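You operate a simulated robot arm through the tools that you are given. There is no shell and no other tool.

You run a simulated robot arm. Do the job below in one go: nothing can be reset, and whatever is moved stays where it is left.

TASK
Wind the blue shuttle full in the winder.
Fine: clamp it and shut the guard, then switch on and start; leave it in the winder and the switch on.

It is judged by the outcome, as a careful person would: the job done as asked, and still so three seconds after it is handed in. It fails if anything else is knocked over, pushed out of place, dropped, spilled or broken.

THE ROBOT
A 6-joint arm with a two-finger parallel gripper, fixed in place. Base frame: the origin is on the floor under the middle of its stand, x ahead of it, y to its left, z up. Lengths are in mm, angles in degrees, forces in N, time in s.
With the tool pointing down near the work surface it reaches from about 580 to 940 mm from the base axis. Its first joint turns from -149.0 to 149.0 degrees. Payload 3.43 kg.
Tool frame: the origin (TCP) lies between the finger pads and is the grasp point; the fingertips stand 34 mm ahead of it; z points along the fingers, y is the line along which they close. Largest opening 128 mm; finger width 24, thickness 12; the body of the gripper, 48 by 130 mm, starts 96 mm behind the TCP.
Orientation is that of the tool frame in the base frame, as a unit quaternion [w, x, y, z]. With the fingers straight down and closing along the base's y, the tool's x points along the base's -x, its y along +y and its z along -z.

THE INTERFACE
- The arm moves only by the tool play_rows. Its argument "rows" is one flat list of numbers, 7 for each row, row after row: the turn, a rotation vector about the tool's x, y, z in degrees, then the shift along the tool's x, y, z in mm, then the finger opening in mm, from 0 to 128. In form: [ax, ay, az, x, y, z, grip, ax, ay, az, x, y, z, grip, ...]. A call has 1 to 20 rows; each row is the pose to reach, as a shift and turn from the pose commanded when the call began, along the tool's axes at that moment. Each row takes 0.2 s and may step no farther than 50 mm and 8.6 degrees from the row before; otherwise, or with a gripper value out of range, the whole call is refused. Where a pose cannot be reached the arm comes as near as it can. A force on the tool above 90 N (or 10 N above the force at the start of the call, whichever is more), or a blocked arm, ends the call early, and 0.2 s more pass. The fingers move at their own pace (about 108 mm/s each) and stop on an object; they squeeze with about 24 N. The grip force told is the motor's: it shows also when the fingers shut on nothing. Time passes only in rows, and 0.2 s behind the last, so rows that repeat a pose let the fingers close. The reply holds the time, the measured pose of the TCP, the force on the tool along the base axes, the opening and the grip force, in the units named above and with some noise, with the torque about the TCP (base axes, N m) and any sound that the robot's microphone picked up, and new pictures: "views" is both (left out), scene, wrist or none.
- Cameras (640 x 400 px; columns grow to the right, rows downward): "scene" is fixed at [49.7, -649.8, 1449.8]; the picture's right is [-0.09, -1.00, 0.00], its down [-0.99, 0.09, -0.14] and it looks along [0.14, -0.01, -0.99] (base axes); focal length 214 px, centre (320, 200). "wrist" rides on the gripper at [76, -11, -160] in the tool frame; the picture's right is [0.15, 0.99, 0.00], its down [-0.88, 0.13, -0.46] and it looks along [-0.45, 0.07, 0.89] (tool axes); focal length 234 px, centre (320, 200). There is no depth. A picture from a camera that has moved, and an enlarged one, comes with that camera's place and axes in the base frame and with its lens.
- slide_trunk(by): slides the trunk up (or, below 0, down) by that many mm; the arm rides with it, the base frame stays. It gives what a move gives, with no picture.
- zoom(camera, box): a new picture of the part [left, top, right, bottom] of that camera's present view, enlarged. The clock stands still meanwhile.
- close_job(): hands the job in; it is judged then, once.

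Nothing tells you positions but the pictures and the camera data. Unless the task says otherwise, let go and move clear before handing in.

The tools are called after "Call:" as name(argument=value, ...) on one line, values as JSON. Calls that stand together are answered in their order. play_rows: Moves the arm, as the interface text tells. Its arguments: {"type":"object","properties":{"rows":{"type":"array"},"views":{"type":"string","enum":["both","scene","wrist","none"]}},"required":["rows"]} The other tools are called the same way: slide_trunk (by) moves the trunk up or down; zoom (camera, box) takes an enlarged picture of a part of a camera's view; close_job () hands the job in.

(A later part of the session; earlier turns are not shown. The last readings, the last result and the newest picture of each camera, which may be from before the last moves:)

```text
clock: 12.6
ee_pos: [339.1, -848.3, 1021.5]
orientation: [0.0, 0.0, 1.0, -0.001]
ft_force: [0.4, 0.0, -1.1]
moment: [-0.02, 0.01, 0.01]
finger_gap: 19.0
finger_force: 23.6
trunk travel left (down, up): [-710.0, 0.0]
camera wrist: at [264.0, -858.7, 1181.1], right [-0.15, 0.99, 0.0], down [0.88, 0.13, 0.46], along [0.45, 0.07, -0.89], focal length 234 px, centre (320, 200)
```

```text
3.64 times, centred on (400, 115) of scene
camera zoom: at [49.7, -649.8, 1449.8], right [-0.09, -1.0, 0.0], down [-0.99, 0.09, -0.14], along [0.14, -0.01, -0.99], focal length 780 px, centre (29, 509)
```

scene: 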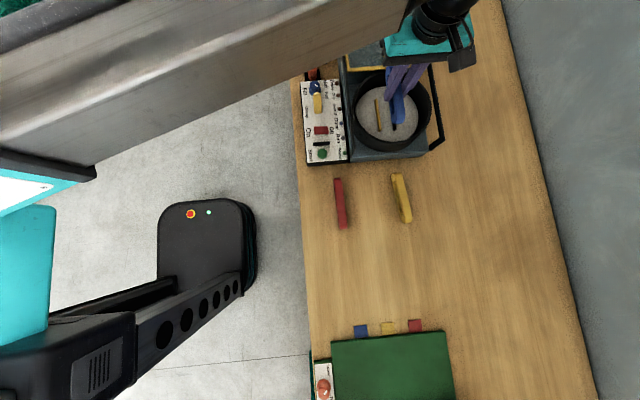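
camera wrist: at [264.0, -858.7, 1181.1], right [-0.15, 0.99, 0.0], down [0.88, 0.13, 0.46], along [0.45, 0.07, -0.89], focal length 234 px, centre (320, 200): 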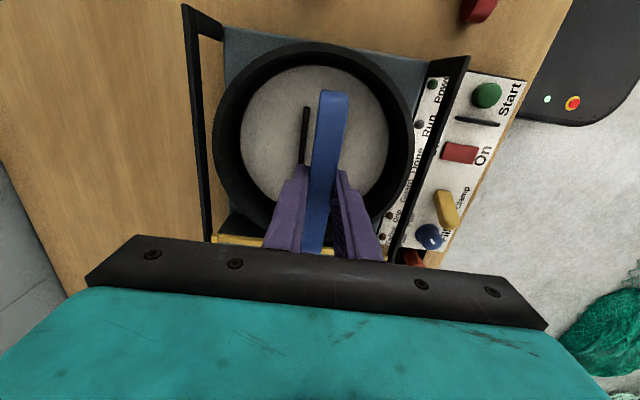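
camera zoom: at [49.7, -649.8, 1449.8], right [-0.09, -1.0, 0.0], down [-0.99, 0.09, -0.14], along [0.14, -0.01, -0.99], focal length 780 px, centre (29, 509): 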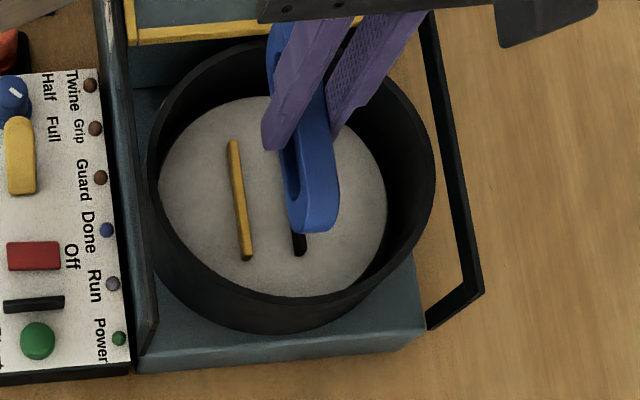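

The shuttle is over the bowl, centred between the jaws at y≈-848. I'll lower it in stages, checking force and clearance as I go.

Call:
play_rows(rows=[0, 0, -0.7, 0, 0, 15, 5, 0, 0, -0.7, 0, 0, 30, 5, 0, 0, -0.7, 0, 0, 42, 5, 0, 0, -0.7, 0, 0, 42, 5])

Call:
zoom(camera="wrist", box=[220, 60, 420, 260])

Call:
zoom(camera="scene", box=[350, 70, 430, 150])

```text
clock: 13.6
ee_pos: [339.4, -847.8, 979.8]
orientation: [0.0, -0.006, 1.0, -0.001]
ft_force: [-0.1, 0.3, -0.3]
moment: [-0.02, -0.01, -0.02]
finger_gap: 19.1
finger_force: 24.1
trunk travel left (down, up): [-710.0, 0.0]
camera wrist: at [264.1, -860.1, 1139.0], right [-0.16, 0.99, 0.0], down [0.88, 0.14, 0.46], along [0.45, 0.07, -0.89], focal length 234 px, centre (320, 200)
```

scene: 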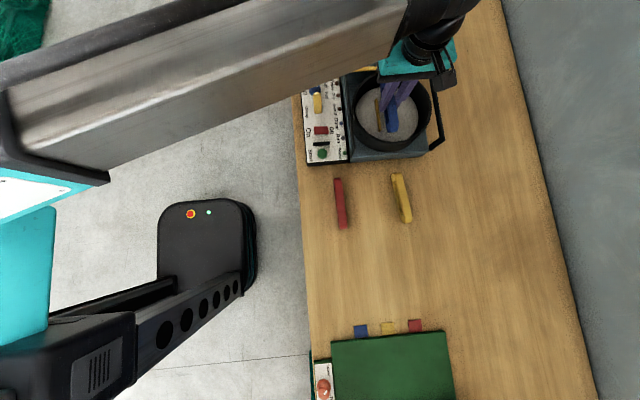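
wrist: 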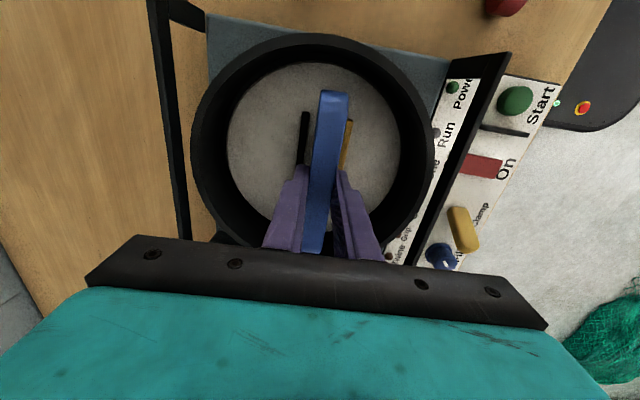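

```text
2.00 times, centred on (320, 160) of wrist
camera zoom: at [264.1, -860.1, 1139.0], right [-0.16, 0.99, 0.0], down [0.88, 0.14, 0.46], along [0.45, 0.07, -0.89], focal length 468 px, centre (320, 280)
```

zoom: 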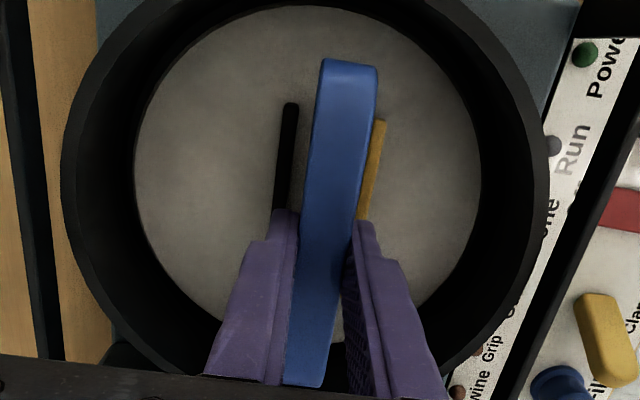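

```text
5.00 times, centred on (390, 110) of scene
camera zoom: at [49.7, -649.8, 1449.8], right [-0.09, -1.0, 0.0], down [-0.99, 0.09, -0.14], along [0.14, -0.01, -0.99], focal length 1072 px, centre (-30, 650)
```

zoom: 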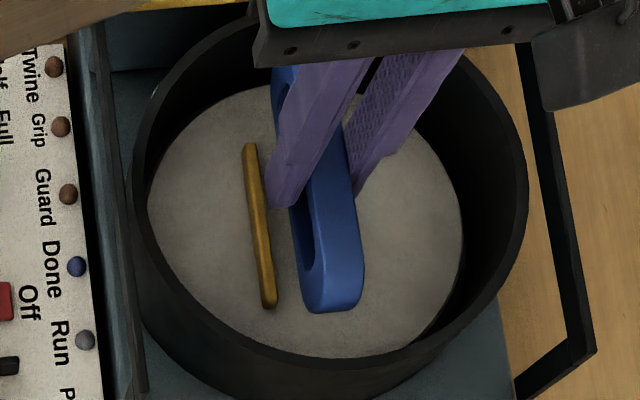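

Seen from the wrist camera, the shuttle sits midway between the black and yellow jaws and parallel to them. I'll keep lowering in small steps and watch the force.

Call:
play_rows(rows=[0, 0, 0, 0, 0, 5, 5, 0, 0, 0, 0, 0, 10, 5, 0, 0, 0, 0, 0, 13, 5], views="none")

Call:
zoom(camera="wrist", box=[240, 80, 400, 240])

Call:
zoom(camera="scene", box=[360, 80, 420, 140])

```text
clock: 14.4
ee_pos: [339.5, -848.1, 967.6]
orientation: [-0.001, -0.006, 1.0, -0.001]
ft_force: [-0.2, 0.7, -0.7]
moment: [-0.04, 0.04, 0.03]
finger_gap: 18.9
finger_force: 23.9
trunk travel left (down, up): [-710.0, 0.0]
```

```text
2.50 times, centred on (320, 160) of wrist
camera zoom: at [263.7, -860.1, 1126.3], right [-0.16, 0.99, 0.0], down [0.88, 0.14, 0.46], along [0.45, 0.07, -0.89], focal length 585 px, centre (320, 300)
```

zoom: 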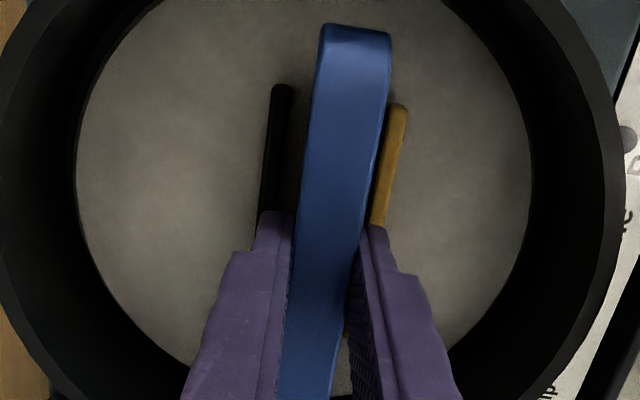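

```text
6.67 times, centred on (390, 110) of scene
camera zoom: at [49.7, -649.8, 1449.8], right [-0.09, -1.0, 0.0], down [-0.99, 0.09, -0.14], along [0.14, -0.01, -0.99], focal length 1430 px, centre (-147, 800)
```

zoom: 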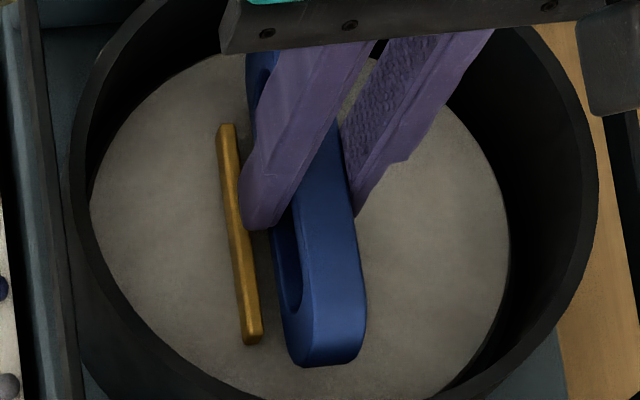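

No contact yet. I'll go down another 4 mm and check the force.

Call:
play_rows(rows=[0, 0, 0, 0, 0, 2, 5, 0, 0, 0, 0, 0, 4, 5], views="none")

```text
clock: 15.0
ee_pos: [338.6, -848.4, 963.2]
orientation: [-0.001, -0.007, 1.0, -0.001]
ft_force: [-0.5, 0.2, -1.3]
moment: [-0.01, 0.0, -0.01]
finger_gap: 19.2
finger_force: 23.5
trunk travel left (down, up): [-710.0, 0.0]
```

Still no clear contact. I'll go down 3 mm more.

Call:
play_rows(rows=[0, 0, 0, 0, 0, 1.5, 5, 0, 0, 0, 0, 0, 3, 5], views="none")

Call:
zoom(camera="wrist", box=[260, 90, 380, 190])

Call:
zoom(camera="scene", box=[360, 80, 420, 140])

```text
clock: 15.6
ee_pos: [339.3, -848.5, 962.1]
orientation: [0.001, -0.007, 1.0, -0.001]
ft_force: [-1.2, -1.6, 8.4]
moment: [-0.06, 0.06, 0.02]
finger_gap: 19.0
finger_force: 23.4
trunk travel left (down, up): [-710.0, 0.0]
```

```text
4.00 times, centred on (320, 140) of wrist
camera zoom: at [263.4, -859.6, 1121.5], right [-0.16, 0.99, 0.0], down [0.88, 0.14, 0.46], along [0.45, 0.07, -0.89], focal length 937 px, centre (320, 440)
```

zoom: 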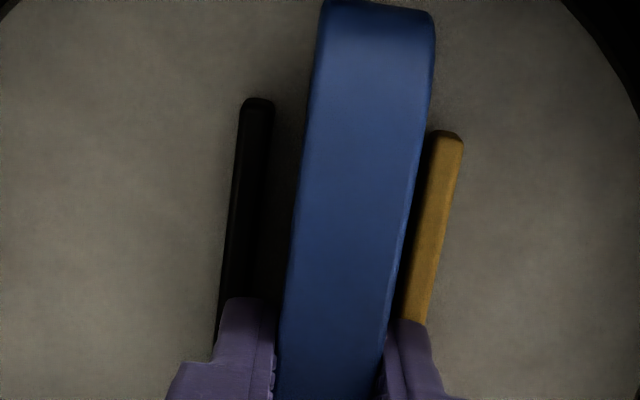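

```text
6.67 times, centred on (390, 110) of scene
camera zoom: at [49.7, -649.8, 1449.8], right [-0.09, -1.0, 0.0], down [-0.99, 0.09, -0.14], along [0.14, -0.01, -0.99], focal length 1430 px, centre (-147, 800)
```

zoom: 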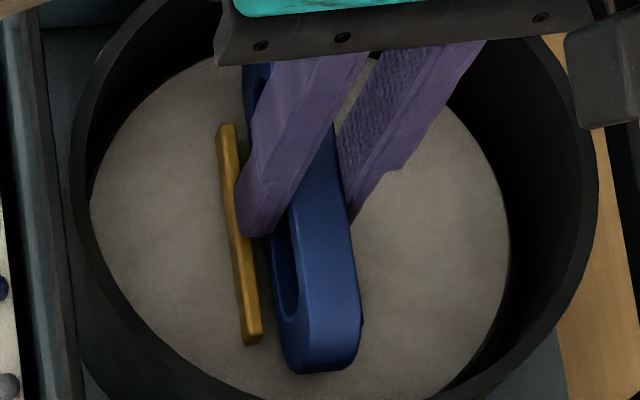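

The force rose to about 8 N at TCP z 962, so the shuttle is resting on the turntable between the jaws. I'll ease off slightly and open the fingers a little to let go.

Call:
play_rows(rows=[0, 0, 0, 0, 0, -1, 5, 0, 0, 0, 0, 0, -1, 5, 0, 0, 0, 0, 0, -1, 24, 0, 0, 0, 0, 0, -1, 32, 0, 0, 0, 0, 0, -1, 32], views="none")

Call:
zoom(camera="wrist", box=[240, 80, 400, 240])

Call:
zoom(camera="scene", box=[360, 80, 420, 140])

```text
clock: 16.8
ee_pos: [338.4, -847.6, 962.3]
orientation: [0.0, -0.006, 1.0, -0.001]
ft_force: [-0.6, -4.4, 9.9]
moment: [-0.02, 0.04, 0.0]
finger_gap: 30.0
finger_force: 0.1
trunk travel left (down, up): [-710.0, 0.0]
```

```text
2.50 times, centred on (320, 160) of wrist
camera zoom: at [263.3, -859.5, 1121.6], right [-0.16, 0.99, 0.0], down [0.88, 0.14, 0.46], along [0.45, 0.07, -0.89], focal length 585 px, centre (320, 300)
```

zoom: 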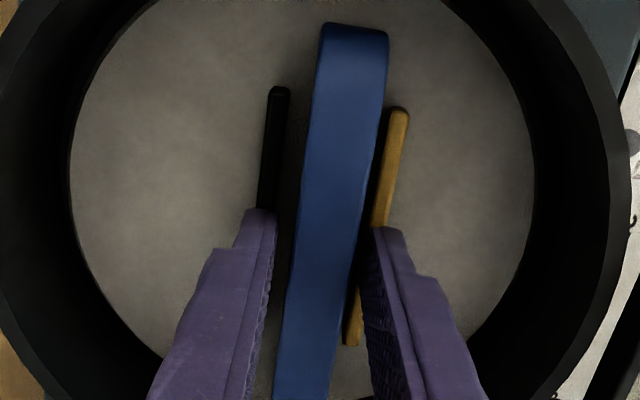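

```text
6.67 times, centred on (390, 110) of scene
camera zoom: at [49.7, -649.8, 1449.8], right [-0.09, -1.0, 0.0], down [-0.99, 0.09, -0.14], along [0.14, -0.01, -0.99], focal length 1430 px, centre (-147, 800)
```

zoom: 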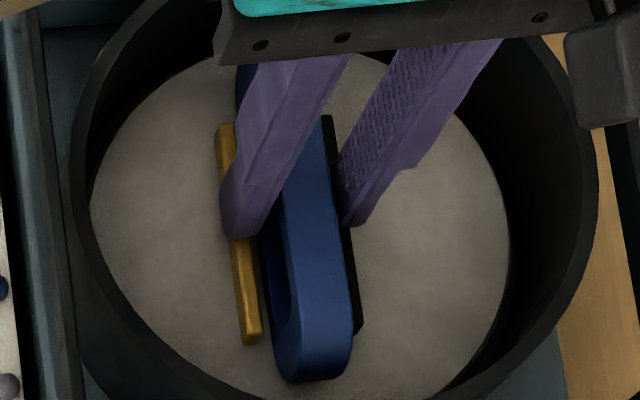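

The fingers have let go, but the upward force hasn't dropped, so the tips are probably resting on the jaw tops. I'll rise straight up gently, clear of the bowl.

Call:
play_rows(rows=[0, 0, 0, 0, 0, -4, 32, 0, 0, 0, 0, 0, -10, 34, 0, 0, 0, 0, 0, -25, 36, 0, 0, 0, 0, 0, -45, 40, 0, 0, 0, 0, 0, -75, 50, 0, 0, 0, 0, 0, -75, 50])

Call:
zoom(camera="wrist", box=[220, 60, 420, 260])

Call:
zoom(camera="scene", box=[350, 70, 430, 150])

```text
clock: 18.2
ee_pos: [338.3, -847.8, 1035.8]
orientation: [0.0, -0.006, 1.0, -0.001]
ft_force: [0.6, -0.5, 0.0]
moment: [-0.01, -0.01, 0.03]
finger_gap: 50.1
finger_force: 0.1
trunk travel left (down, up): [-710.0, 0.0]
camera wrist: at [263.3, -859.3, 1195.9], right [-0.16, 0.99, 0.0], down [0.88, 0.14, 0.46], along [0.45, 0.07, -0.89], focal length 234 px, centre (320, 200)
```

scene: 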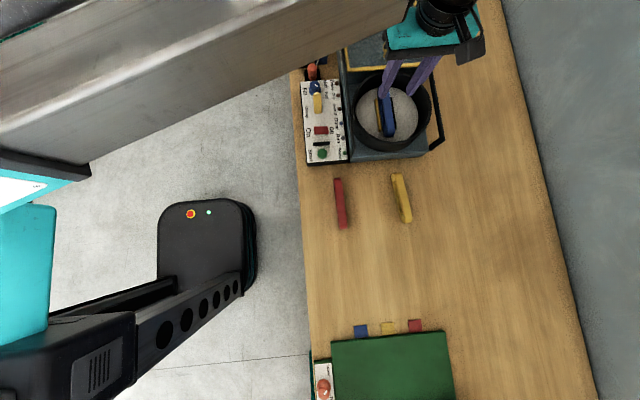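
wrist: 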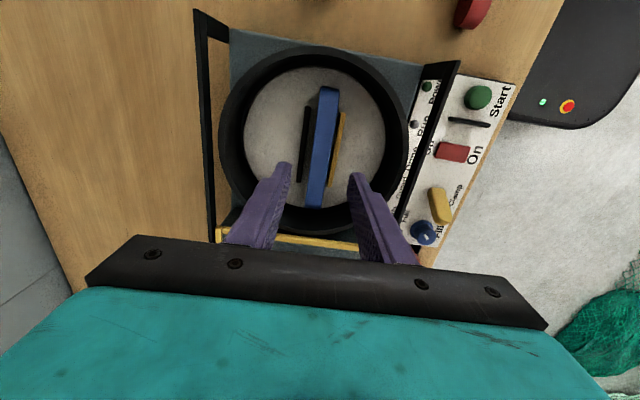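

```text
2.00 times, centred on (320, 160) of wrist
camera zoom: at [263.3, -859.3, 1195.9], right [-0.16, 0.99, 0.0], down [0.88, 0.14, 0.46], along [0.45, 0.07, -0.89], focal length 468 px, centre (320, 280)
```

zoom: 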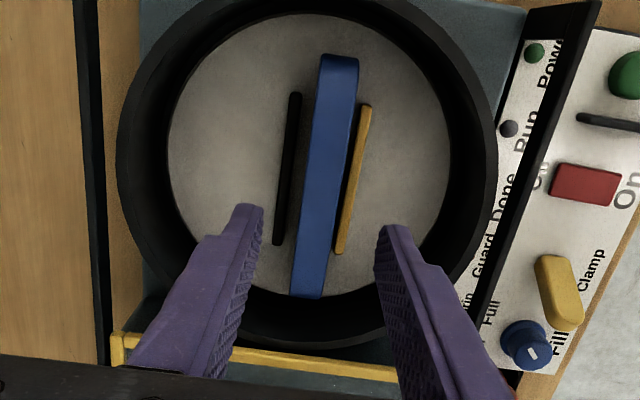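

```text
5.00 times, centred on (390, 110) of scene
camera zoom: at [49.7, -649.8, 1449.8], right [-0.09, -1.0, 0.0], down [-0.99, 0.09, -0.14], along [0.14, -0.01, -0.99], focal length 1072 px, centre (-30, 650)
```

zoom: 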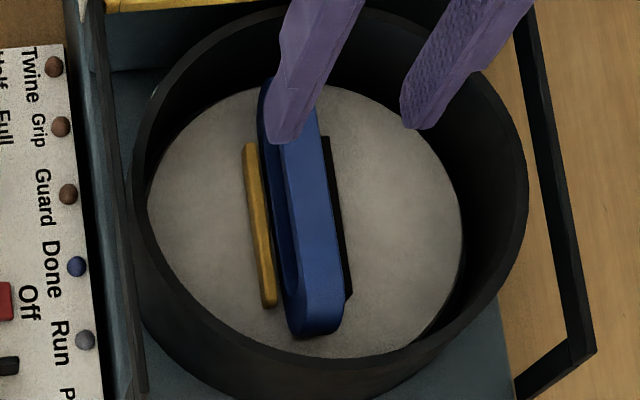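

The blue shuttle is standing upright between the jaws. Next I'll study the Clamp lever, which seems to rise toward +x, before touching it.

Call:
zoom(camera="wrist", box=[400, 120, 480, 260])

Call:
zoom(camera="scene", box=[295, 75, 345, 125])

```text
2.86 times, centred on (440, 190) of wrist
camera zoom: at [263.3, -859.3, 1195.9], right [-0.16, 0.99, 0.0], down [0.88, 0.14, 0.46], along [0.45, 0.07, -0.89], focal length 669 px, centre (-23, 229)
```

zoom: 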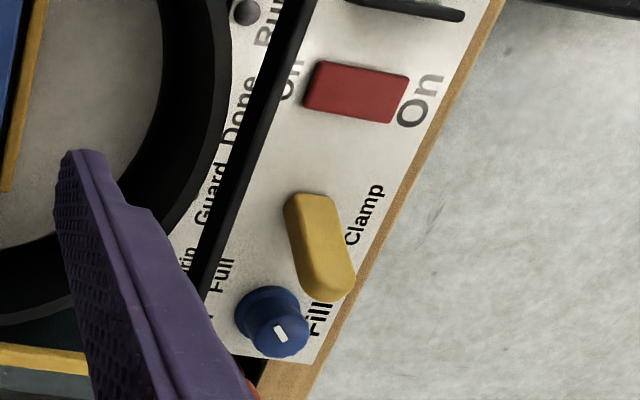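

```text
8.00 times, centred on (320, 100) of scene
camera zoom: at [49.7, -649.8, 1449.8], right [-0.09, -1.0, 0.0], down [-0.99, 0.09, -0.14], along [0.14, -0.01, -0.99], focal length 1716 px, centre (320, 1000)
```

zoom: 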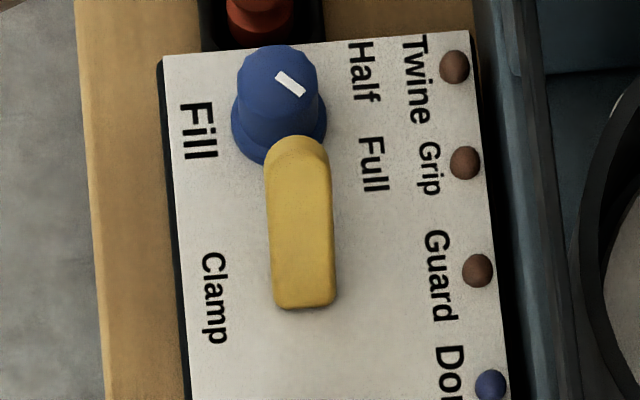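

The Clamp lever is hinged near (374, -673, 890) and leans up toward +x, with its tip at about (405, -673, 935). There is free panel on the -x side for it to be thrown over. I'll hover above it and look once more before pinching it.

Call:
play_rows(rows=[0, 0, 0.2, -13, 35, 0, 50, 0, 0, 0.4, -26, 70, 0, 50, 0, 0, 0.6, -39, 105, 0, 50, 0, 0, 0.7, -52, 140, 0, 50, 0, 0, 0.7, -64, 174, 0, 50, 0, 0, 0.7, -64, 174, 22, 50, 0, 0, 0.7, -64, 174, 22, 50])

Call:
zoom(camera="wrist", box=[220, 60, 420, 260])

Call:
zoom(camera="scene", box=[350, 70, 430, 150])

```text
clock: 19.8
ee_pos: [400.2, -671.8, 1014.2]
orientation: [0.0, 0.0, 1.0, 0.001]
ft_force: [0.3, 0.0, -0.1]
moment: [-0.04, 0.01, 0.01]
finger_gap: 50.1
finger_force: 0.1
trunk travel left (down, up): [-710.0, 0.0]
camera wrist: at [325.2, -684.7, 1173.6], right [-0.15, 0.99, 0.0], down [0.88, 0.13, 0.46], along [0.45, 0.07, -0.89], focal length 234 px, centre (320, 200)
```

scene: 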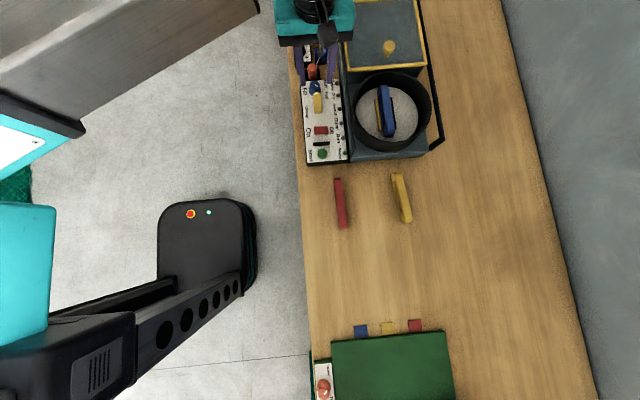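
wrist: 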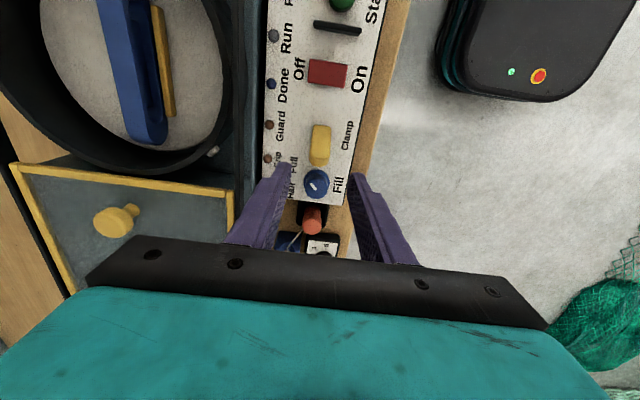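

```text
2.00 times, centred on (320, 160) of wrist
camera zoom: at [325.2, -684.7, 1173.6], right [-0.15, 0.99, 0.0], down [0.88, 0.13, 0.46], along [0.45, 0.07, -0.89], focal length 468 px, centre (320, 280)
```

zoom: 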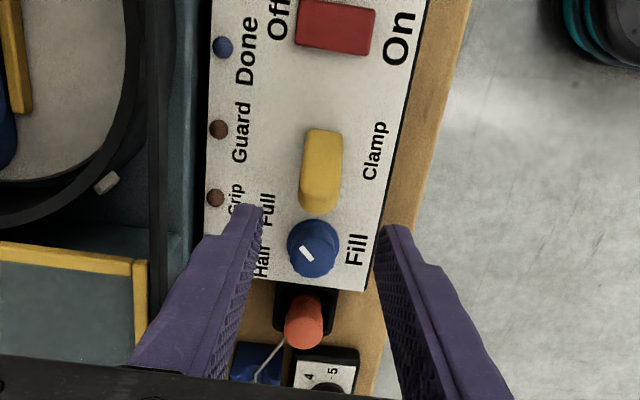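

```text
5.00 times, centred on (390, 110) of scene
camera zoom: at [49.7, -649.8, 1449.8], right [-0.09, -1.0, 0.0], down [-0.99, 0.09, -0.14], along [0.14, -0.01, -0.99], focal length 1072 px, centre (-30, 650)
```

zoom: 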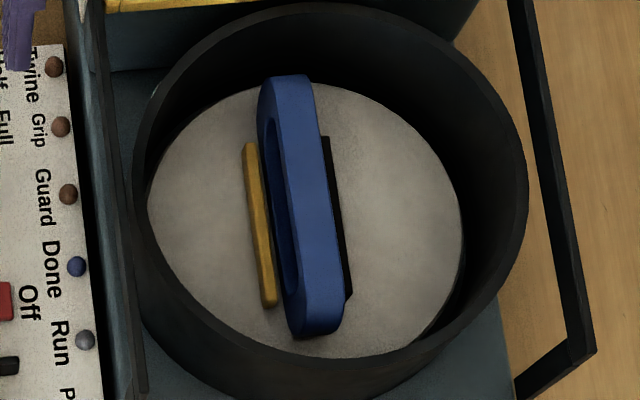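

The lever sits between the open fingers. It is about 20 mm wide and the Fill knob is just beyond it. I'll lower around the tip, keeping clear of the knob, and look again.

Call:
play_rows(rows=[0, 0, 0, 2, -1, 25, 50, 0, 0, 0, 2, -1, 45, 50, 0, 0, 0, 2, -1, 60, 50, 0, 0, 0, 2, -1, 60, 50], views="wrist")

Call:
zoom(camera="wrist", box=[240, 80, 400, 260])

Call:
zoom(camera="scene", box=[280, 50, 360, 130])

```text
clock: 20.8
ee_pos: [399.0, -675.1, 953.5]
orientation: [0.0, 0.0, 1.0, -0.001]
ft_force: [0.0, 0.1, 0.2]
moment: [0.0, 0.0, -0.01]
finger_gap: 50.1
finger_force: 0.0
trunk travel left (down, up): [-710.0, 0.0]
camera wrist: at [323.3, -685.6, 1112.9], right [-0.15, 0.99, 0.0], down [0.88, 0.13, 0.46], along [0.45, 0.07, -0.89], focal length 234 px, centre (320, 200)
```

wrist: 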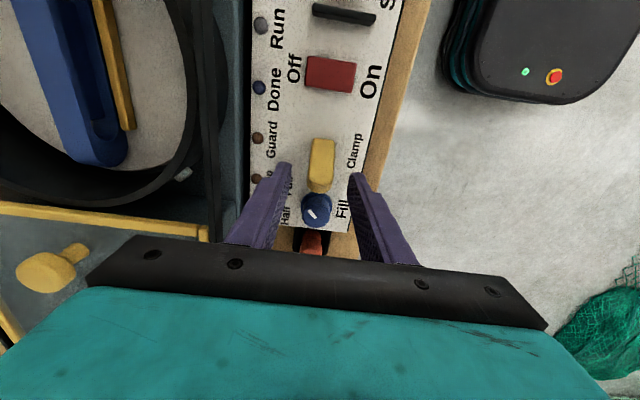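

```text
2.22 times, centred on (320, 170) of wrist
camera zoom: at [323.3, -685.6, 1112.9], right [-0.15, 0.99, 0.0], down [0.88, 0.13, 0.46], along [0.45, 0.07, -0.89], focal length 520 px, centre (320, 267)
```

zoom: 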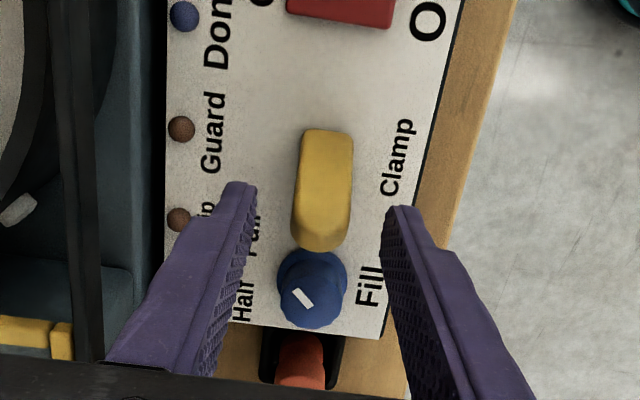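

```text
5.00 times, centred on (320, 90) of scene
camera zoom: at [49.7, -649.8, 1449.8], right [-0.09, -1.0, 0.0], down [-0.99, 0.09, -0.14], along [0.14, -0.01, -0.99], focal length 1072 px, centre (320, 750)
```

zoom: 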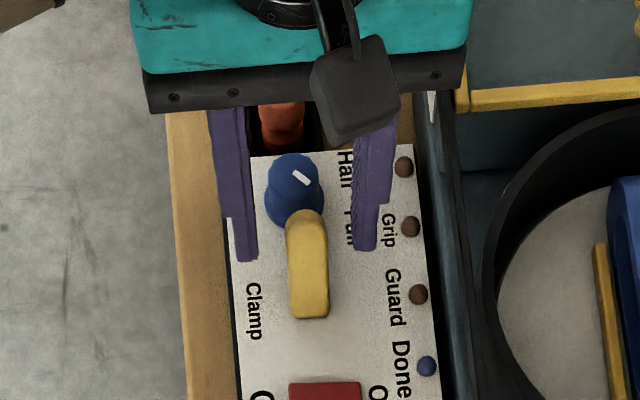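

The pads straddle the lever tip with the Fill knob clear. I'll centre by 1.5 mm and close on the lever.

Call:
play_rows(rows=[0, 0, 0, 0, 1.5, 0, 40, 0, 0, 0, 0, 1.5, 0, 26, 0, 0, 0, 0, 1.5, 0, 5, 0, 0, 0, 0, 1.5, 0, 5], views="wrist")

Call:
zoom(camera="wrist", box=[240, 80, 400, 260])

Call:
zoom(camera="scene", box=[280, 50, 360, 130])

```text
clock: 21.8
ee_pos: [399.3, -675.2, 952.3]
orientation: [0.0, 0.0, 1.0, 0.0]
ft_force: [1.1, -11.9, 2.9]
moment: [-0.37, -0.03, 0.04]
finger_gap: 21.8
finger_force: 45.0
trunk travel left (down, up): [-710.0, 0.0]
camera wrist: at [323.4, -685.6, 1113.2], right [-0.15, 0.99, 0.0], down [0.88, 0.13, 0.46], along [0.45, 0.06, -0.89], focal length 234 px, centre (320, 200)
```

wrist: 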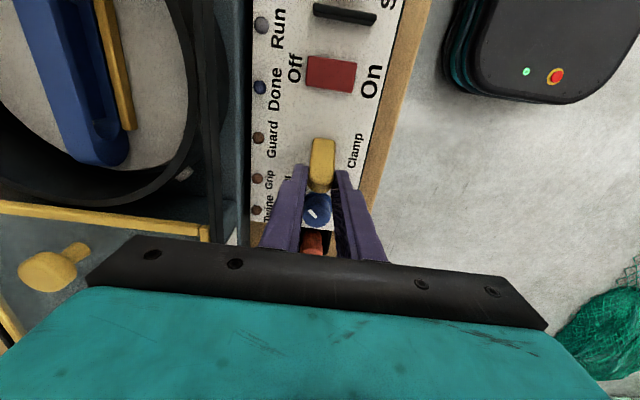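

```text
2.22 times, centred on (320, 170) of wrist
camera zoom: at [323.4, -685.6, 1113.2], right [-0.15, 0.99, 0.0], down [0.88, 0.13, 0.46], along [0.45, 0.06, -0.89], focal length 520 px, centre (320, 267)
```

zoom: 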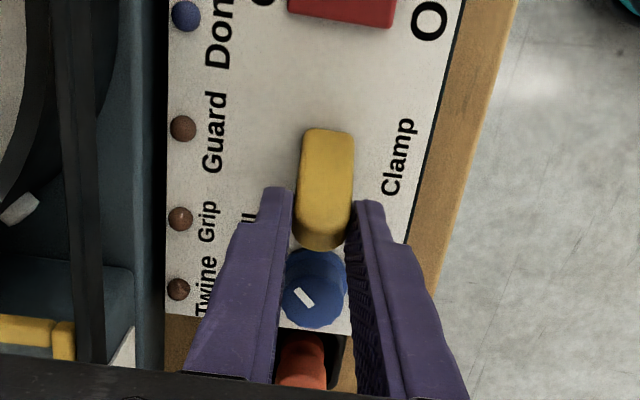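

```text
5.00 times, centred on (320, 90) of scene
camera zoom: at [49.7, -649.8, 1449.8], right [-0.09, -1.0, 0.0], down [-0.99, 0.09, -0.14], along [0.14, -0.01, -0.99], focal length 1072 px, centre (320, 750)
```

zoom: 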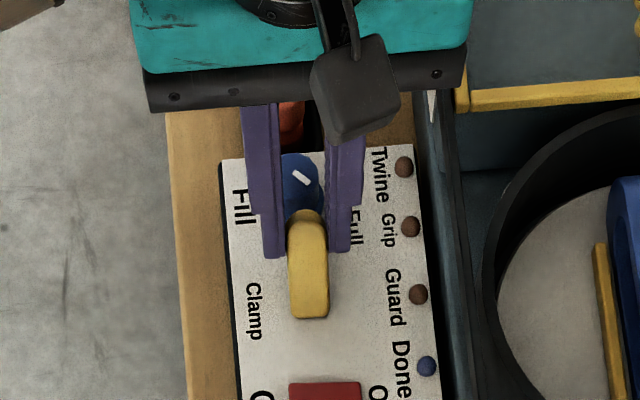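

The lever is pinched, with a slight sideways preload that I'll relax. I'll try a small move along the expected arc, up and toward -x, and check the response.

Call:
play_rows(rows=[0, 0, 0, 0, -1, 0, 5, 0, 0, 0, 3.5, -1.7, -2, 5, 0, 0, 0, 7, -1.7, -4, 5, 0, 0, 0, 7, -1.7, -4, 5], views="none")

Call:
zoom(camera="wrist", box=[240, 80, 400, 260])

Call:
zoom(camera="scene", box=[300, 60, 430, 150])

```text
clock: 22.8
ee_pos: [397.1, -675.2, 955.2]
orientation: [0.001, -0.001, 1.0, 0.001]
ft_force: [23.3, -1.1, -18.7]
moment: [-0.22, -1.71, 0.16]
finger_gap: 21.8
finger_force: 44.8
trunk travel left (down, up): [-710.0, 0.0]
```

```text
2.22 times, centred on (320, 170) of wrist
camera zoom: at [320.5, -686.8, 1114.3], right [-0.15, 0.99, 0.0], down [0.88, 0.13, 0.46], along [0.45, 0.07, -0.89], focal length 520 px, centre (320, 267)
```

zoom: 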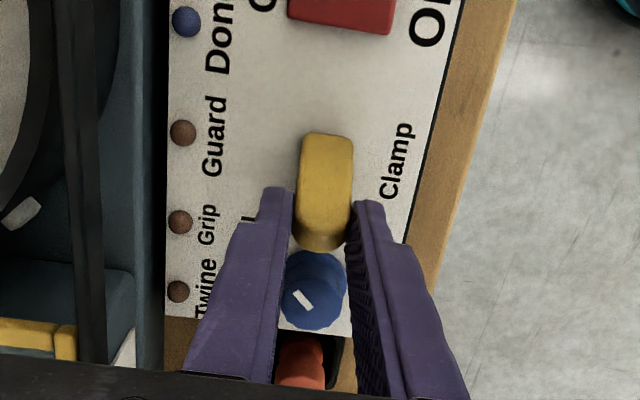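

```text
4.44 times, centred on (365, 105) of scene
camera zoom: at [49.7, -649.8, 1449.8], right [-0.09, -1.0, 0.0], down [-0.99, 0.09, -0.14], along [0.14, -0.01, -0.99], focal length 953 px, centre (120, 622)
```

zoom: 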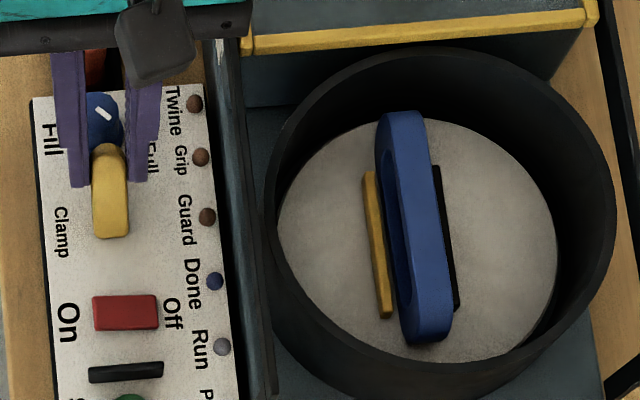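

The lever resists along its arc with about 30 N, and the tip seems to have followed a few mm. That fits a stiff toggle, so I'll continue along the arc in small steps.

Call:
play_rows(rows=[0, 0, 0, 4, 0, -1.5, 5, 0, 0, 0, 8, 0, -3, 5, 0, 0, 0, 8, 0, -3, 5], views="none")

Call:
zoom(camera="wrist", box=[240, 80, 400, 260])

Call:
zoom(camera="scene", box=[300, 60, 430, 150])

```text
clock: 23.6
ee_pos: [387.8, -675.3, 958.3]
orientation: [0.002, -0.001, 1.0, 0.003]
ft_force: [23.0, 1.4, -16.4]
moment: [-0.06, -1.62, -0.02]
finger_gap: 21.6
finger_force: 45.4
trunk travel left (down, up): [-710.0, 0.0]
```

```text
2.22 times, centred on (320, 170) of wrist
camera zoom: at [312.2, -686.8, 1118.4], right [-0.15, 0.99, 0.0], down [0.88, 0.13, 0.46], along [0.45, 0.07, -0.89], focal length 520 px, centre (320, 267)
```

zoom: 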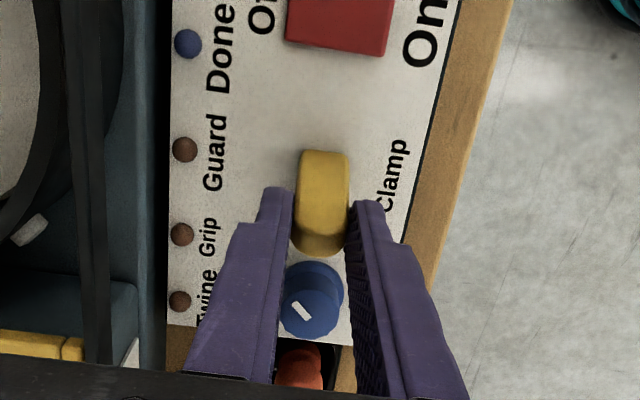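

```text
4.44 times, centred on (365, 105) of scene
camera zoom: at [49.7, -649.8, 1449.8], right [-0.09, -1.0, 0.0], down [-0.99, 0.09, -0.14], along [0.14, -0.01, -0.99], focal length 953 px, centre (120, 622)
```

zoom: 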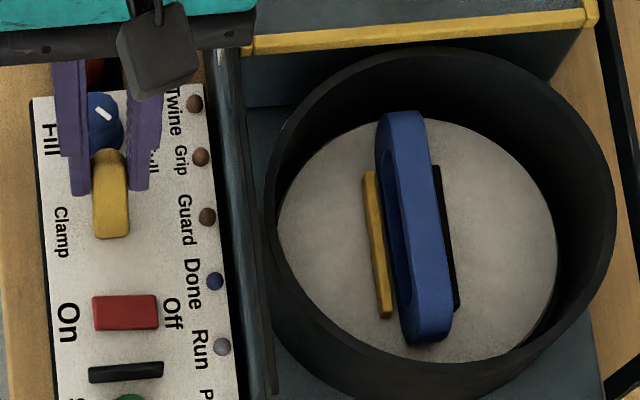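

The lever is turning with a steady friction-like load. I'll continue slowly over the top of its arc.

Call:
play_rows(rows=[0, 0, 0, 4, 0, -0.8, 5, 0, 0, 0, 8, 0, -1.4, 5, 0, 0, 0, 12, 0, -1.7, 5, 0, 0, 0, 16, 0, -1.6, 5, 0, 0, 0, 20, 0, -1, 5, 0, 0, 0, 24, 0, 0, 5, 0, 0, 0, 24, 0, 0, 5], views="none")

Call:
zoom(camera="wrist", box=[240, 80, 400, 260])

Call:
zoom(camera="scene", box=[300, 60, 430, 150])

```text
clock: 25.2
ee_pos: [363.9, -674.2, 963.0]
orientation: [0.003, -0.001, 1.0, -0.001]
ft_force: [24.1, -4.1, 16.2]
moment: [-0.08, -1.79, -0.1]
finger_gap: 22.0
finger_force: 45.0
trunk travel left (down, up): [-710.0, 0.0]
```

```text
2.22 times, centred on (320, 170) of wrist
camera zoom: at [286.8, -685.9, 1121.1], right [-0.15, 0.99, 0.0], down [0.88, 0.13, 0.46], along [0.46, 0.07, -0.89], focal length 520 px, centre (320, 267)
```

zoom: 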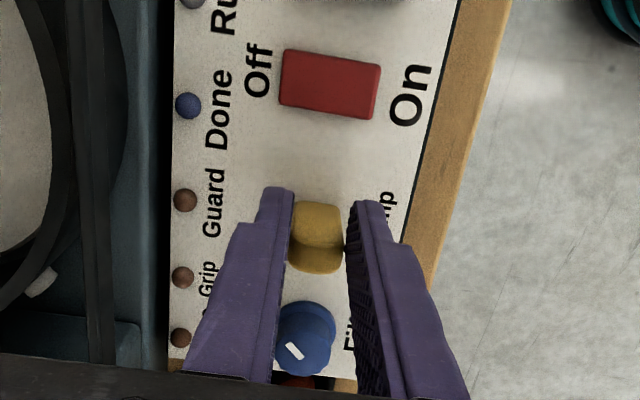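

```text
4.44 times, centred on (365, 105) of scene
camera zoom: at [49.7, -649.8, 1449.8], right [-0.09, -1.0, 0.0], down [-0.99, 0.09, -0.14], along [0.14, -0.01, -0.99], focal length 953 px, centre (120, 622)
```

zoom: 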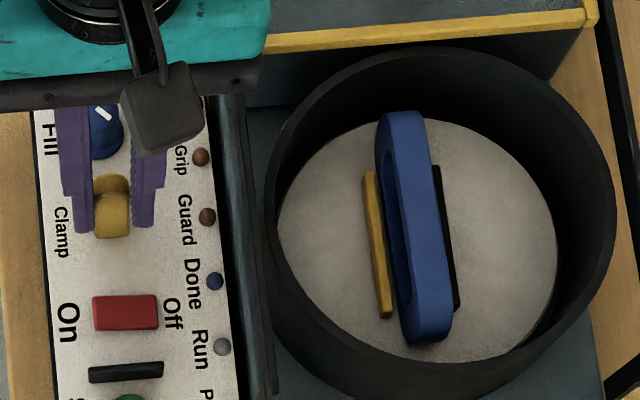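

The lever is past vertical, but the yellow jaw hasn't moved yet. I'll continue the throw down toward the -x side.

Call:
play_rows(rows=[0, 0, 0, 3, 0, -0.5, 5, 0, 0, 0, 6, 0, 0, 5, 0, 0, 0, 9, 0, 0.8, 5, 0, 0, 0, 12, 0, 2, 5, 0, 0, 0, 12, 0, 2, 5], views="none")

Call:
zoom(camera="wrist", box=[240, 80, 400, 260])

Call:
zoom(camera="scene", box=[300, 60, 430, 150])

```text
clock: 26.4
ee_pos: [352.8, -675.2, 958.7]
orientation: [0.004, -0.001, 1.0, 0.0]
ft_force: [25.8, -4.3, 6.8]
moment: [-0.2, -1.84, -0.02]
finger_gap: 21.7
finger_force: 44.6
trunk travel left (down, up): [-710.0, 0.0]
```

```text
2.22 times, centred on (320, 170) of wrist
camera zoom: at [275.6, -686.2, 1117.5], right [-0.15, 0.99, 0.0], down [0.88, 0.13, 0.46], along [0.46, 0.07, -0.89], focal length 520 px, centre (320, 267)
```

zoom: 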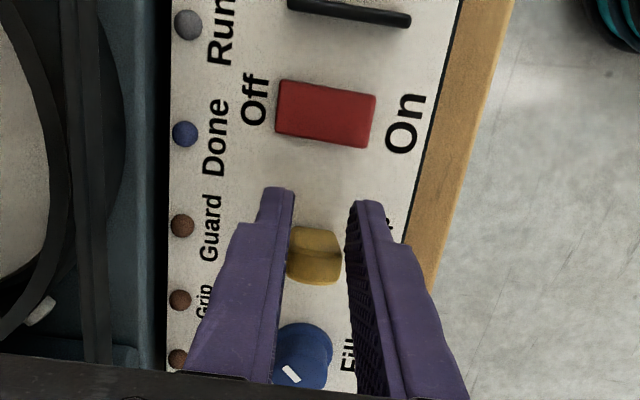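

```text
4.44 times, centred on (365, 105) of scene
camera zoom: at [49.7, -649.8, 1449.8], right [-0.09, -1.0, 0.0], down [-0.99, 0.09, -0.14], along [0.14, -0.01, -0.99], focal length 953 px, centre (120, 622)
```

zoom: 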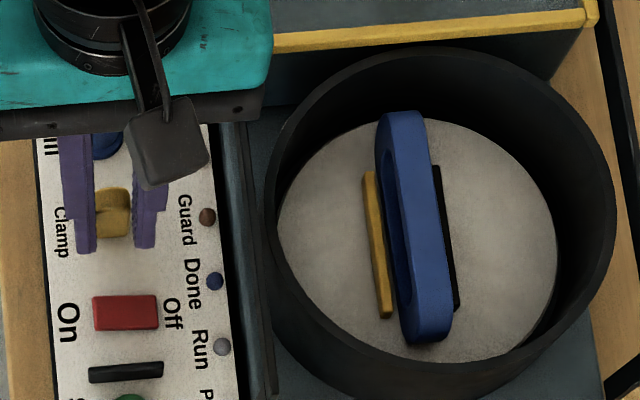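

The fingers are slipping along the lever, which is only a little past vertical now. I'll let go, rise, and push it from the +x side with closed fingers instead.

Call:
play_rows(rows=[0, 0, 0, 0, 0, 0, 30, 0, 0, 0, 0, 0, 0, 44, 0, 0, 0, 0, 0, -15, 44, 0, 0, 0, 0, 0, -40, 44, 0, 0, 0, 0, 0, -40, 44], views="none")

Call:
zoom(camera="wrist", box=[240, 80, 400, 260])

Call:
zoom(camera="scene", box=[300, 60, 430, 150])

```text
clock: 27.6
ee_pos: [348.7, -675.8, 999.7]
orientation: [0.0, 0.001, 1.0, 0.0]
ft_force: [-0.3, 0.2, 1.2]
moment: [-0.02, 0.0, -0.03]
finger_gap: 43.9
finger_force: 0.0
trunk travel left (down, up): [-710.0, 0.0]
```

```text
2.22 times, centred on (320, 170) of wrist
camera zoom: at [272.2, -686.6, 1159.1], right [-0.15, 0.99, 0.0], down [0.88, 0.13, 0.46], along [0.45, 0.07, -0.89], focal length 520 px, centre (320, 267)
```

zoom: 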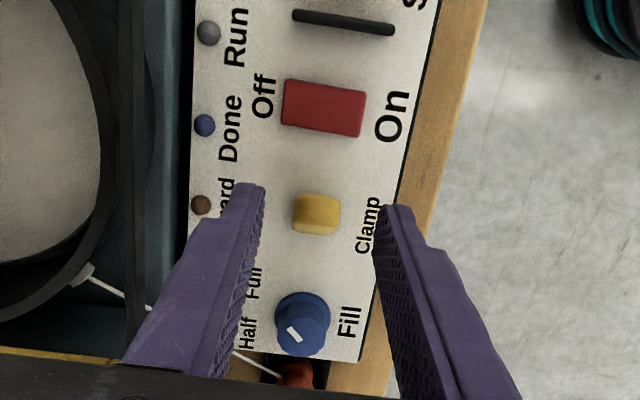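

```text
4.44 times, centred on (365, 105) of scene
camera zoom: at [49.7, -649.8, 1449.8], right [-0.09, -1.0, 0.0], down [-0.99, 0.09, -0.14], along [0.14, -0.01, -0.99], focal length 953 px, centre (120, 622)
```

zoom: 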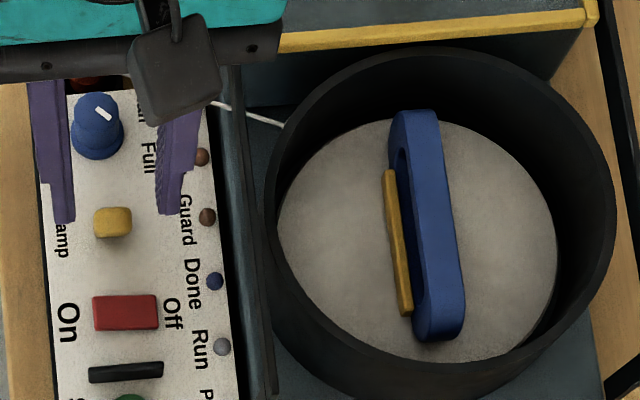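

On release the lever snapped over: the yellow jaw has moved against the shuttle, and a twine line now runs into the bowl. I'll look closer at whether the lever is fully home.

Call:
zoom(camera="wrist", box=[280, 140, 360, 220])

Call:
zoom(camera="scene", box=[300, 70, 360, 130])

Call:
zoom(camera="scene", box=[350, 70, 420, 140])

```text
5.00 times, centred on (320, 180) of wrist
camera zoom: at [272.2, -686.6, 1159.1], right [-0.15, 0.99, 0.0], down [0.88, 0.13, 0.46], along [0.45, 0.07, -0.89], focal length 1171 px, centre (320, 300)
```

zoom: 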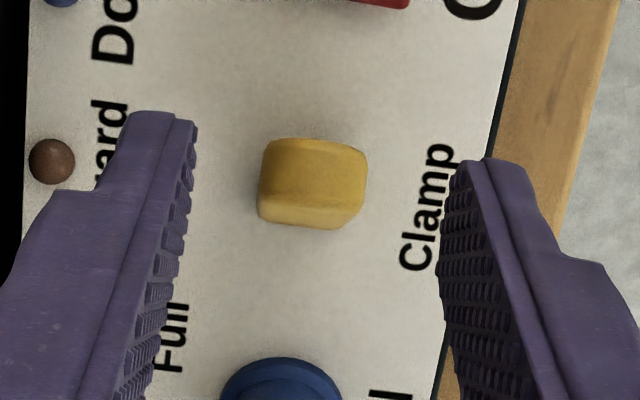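

```text
6.67 times, centred on (330, 100) of scene
camera zoom: at [49.7, -649.8, 1449.8], right [-0.09, -1.0, 0.0], down [-0.99, 0.09, -0.14], along [0.14, -0.01, -0.99], focal length 1430 px, centre (253, 867)
```

zoom: 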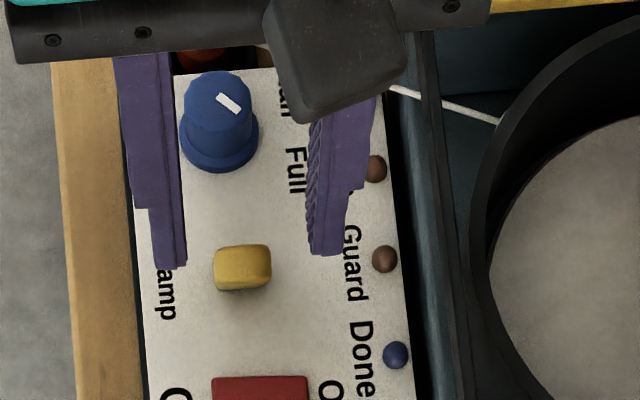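

```text
5.71 times, centred on (385, 105) of scene
camera zoom: at [49.7, -649.8, 1449.8], right [-0.09, -1.0, 0.0], down [-0.99, 0.09, -0.14], along [0.14, -0.01, -0.99], focal length 1226 px, centre (-51, 743)
```

zoom: 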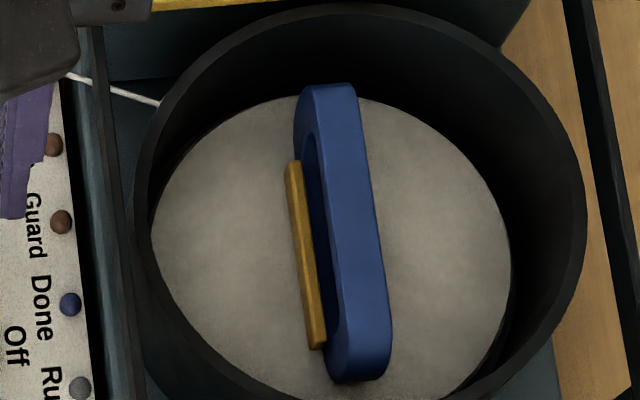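

The lever now leans to the -x side and the jaw is against the shuttle. To be sure it's fully thrown, I'll bring closed fingers down on its +x side and nudge it gently.

Call:
play_rows(rows=[0, 0, 0, -20, 1, -5, 10, 0, 0, 0, -40, 1, -5, 1, 0, 0, 0, -40, 1, 15, 1, 0, 0, 0, -40, 1, 35, 1, 0, 0, 0, -40, 1, 50, 1, 0, 0, 0, -40, 1, 50, 1], views="wrist")

Call:
zoom(camera="scene", box=[290, 60, 370, 140])

Call:
zoom(camera="wrist", box=[240, 80, 400, 260])

```text
clock: 29.0
ee_pos: [387.7, -674.8, 947.7]
orientation: [0.0, 0.0, 1.0, -0.001]
ft_force: [1.6, -0.2, 0.4]
moment: [0.0, -0.01, 0.02]
finger_gap: 0.2
finger_force: 24.0
trunk travel left (down, up): [-710.0, 0.0]
camera wrist: at [312.5, -685.9, 1108.4], right [-0.15, 0.99, 0.0], down [0.88, 0.13, 0.46], along [0.45, 0.07, -0.89], focal length 234 px, centre (320, 200)
```

wrist: 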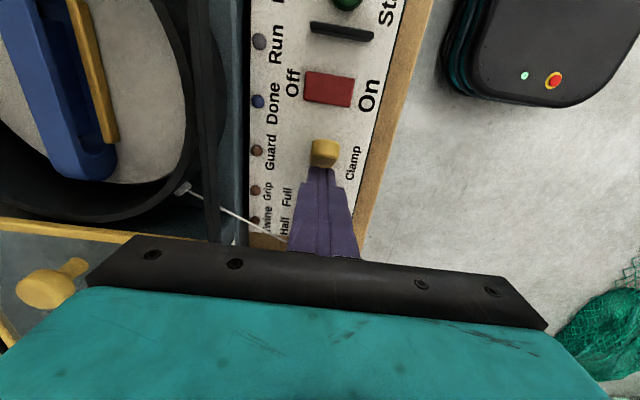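

```text
5.00 times, centred on (330, 100) of scene
camera zoom: at [49.7, -649.8, 1449.8], right [-0.09, -1.0, 0.0], down [-0.99, 0.09, -0.14], along [0.14, -0.01, -0.99], focal length 1072 px, centre (270, 700)
```

zoom: 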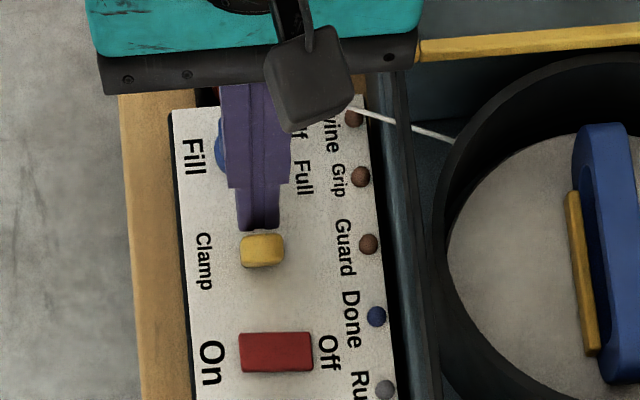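

```text
2.22 times, centred on (320, 170) of wrist
camera zoom: at [312.5, -685.9, 1108.4], right [-0.15, 0.99, 0.0], down [0.88, 0.13, 0.46], along [0.45, 0.07, -0.89], focal length 520 px, centre (320, 267)
```

zoom: 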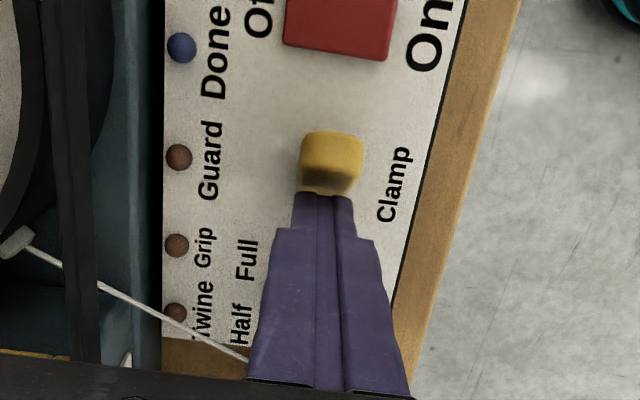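

The closed fingers are just behind the lever on its +x side. I'll nudge toward -x in small steps and watch the force.

Call:
play_rows(rows=[0, 0, 0, 3, 0, 0, 1, 0, 0, 0, 6, 0, 0, 1, 0, 0, 0, 9, 0, 0, 1], views="none")

Call:
zoom(camera="wrist", box=[240, 80, 400, 260])

```text
clock: 29.8
ee_pos: [386.2, -674.4, 948.8]
orientation: [0.005, -0.002, 1.0, -0.001]
ft_force: [38.7, -9.6, 6.2]
moment: [-0.13, -1.22, 0.18]
finger_gap: 0.0
finger_force: 24.4
trunk travel left (down, up): [-710.0, 0.0]
```

```text
2.22 times, centred on (320, 170) of wrist
camera zoom: at [310.1, -685.7, 1107.7], right [-0.15, 0.99, 0.0], down [0.88, 0.13, 0.47], along [0.46, 0.07, -0.89], focal length 520 px, centre (320, 267)
```

zoom: 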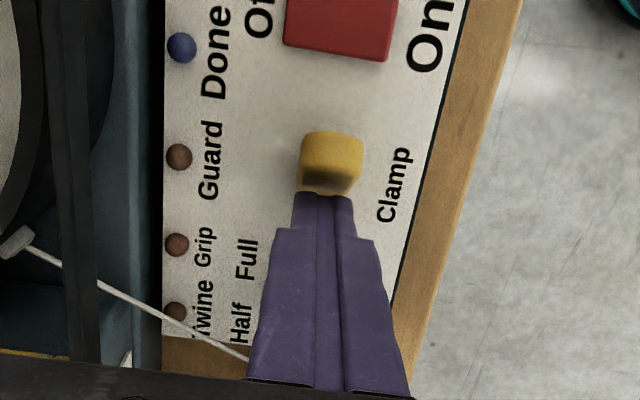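

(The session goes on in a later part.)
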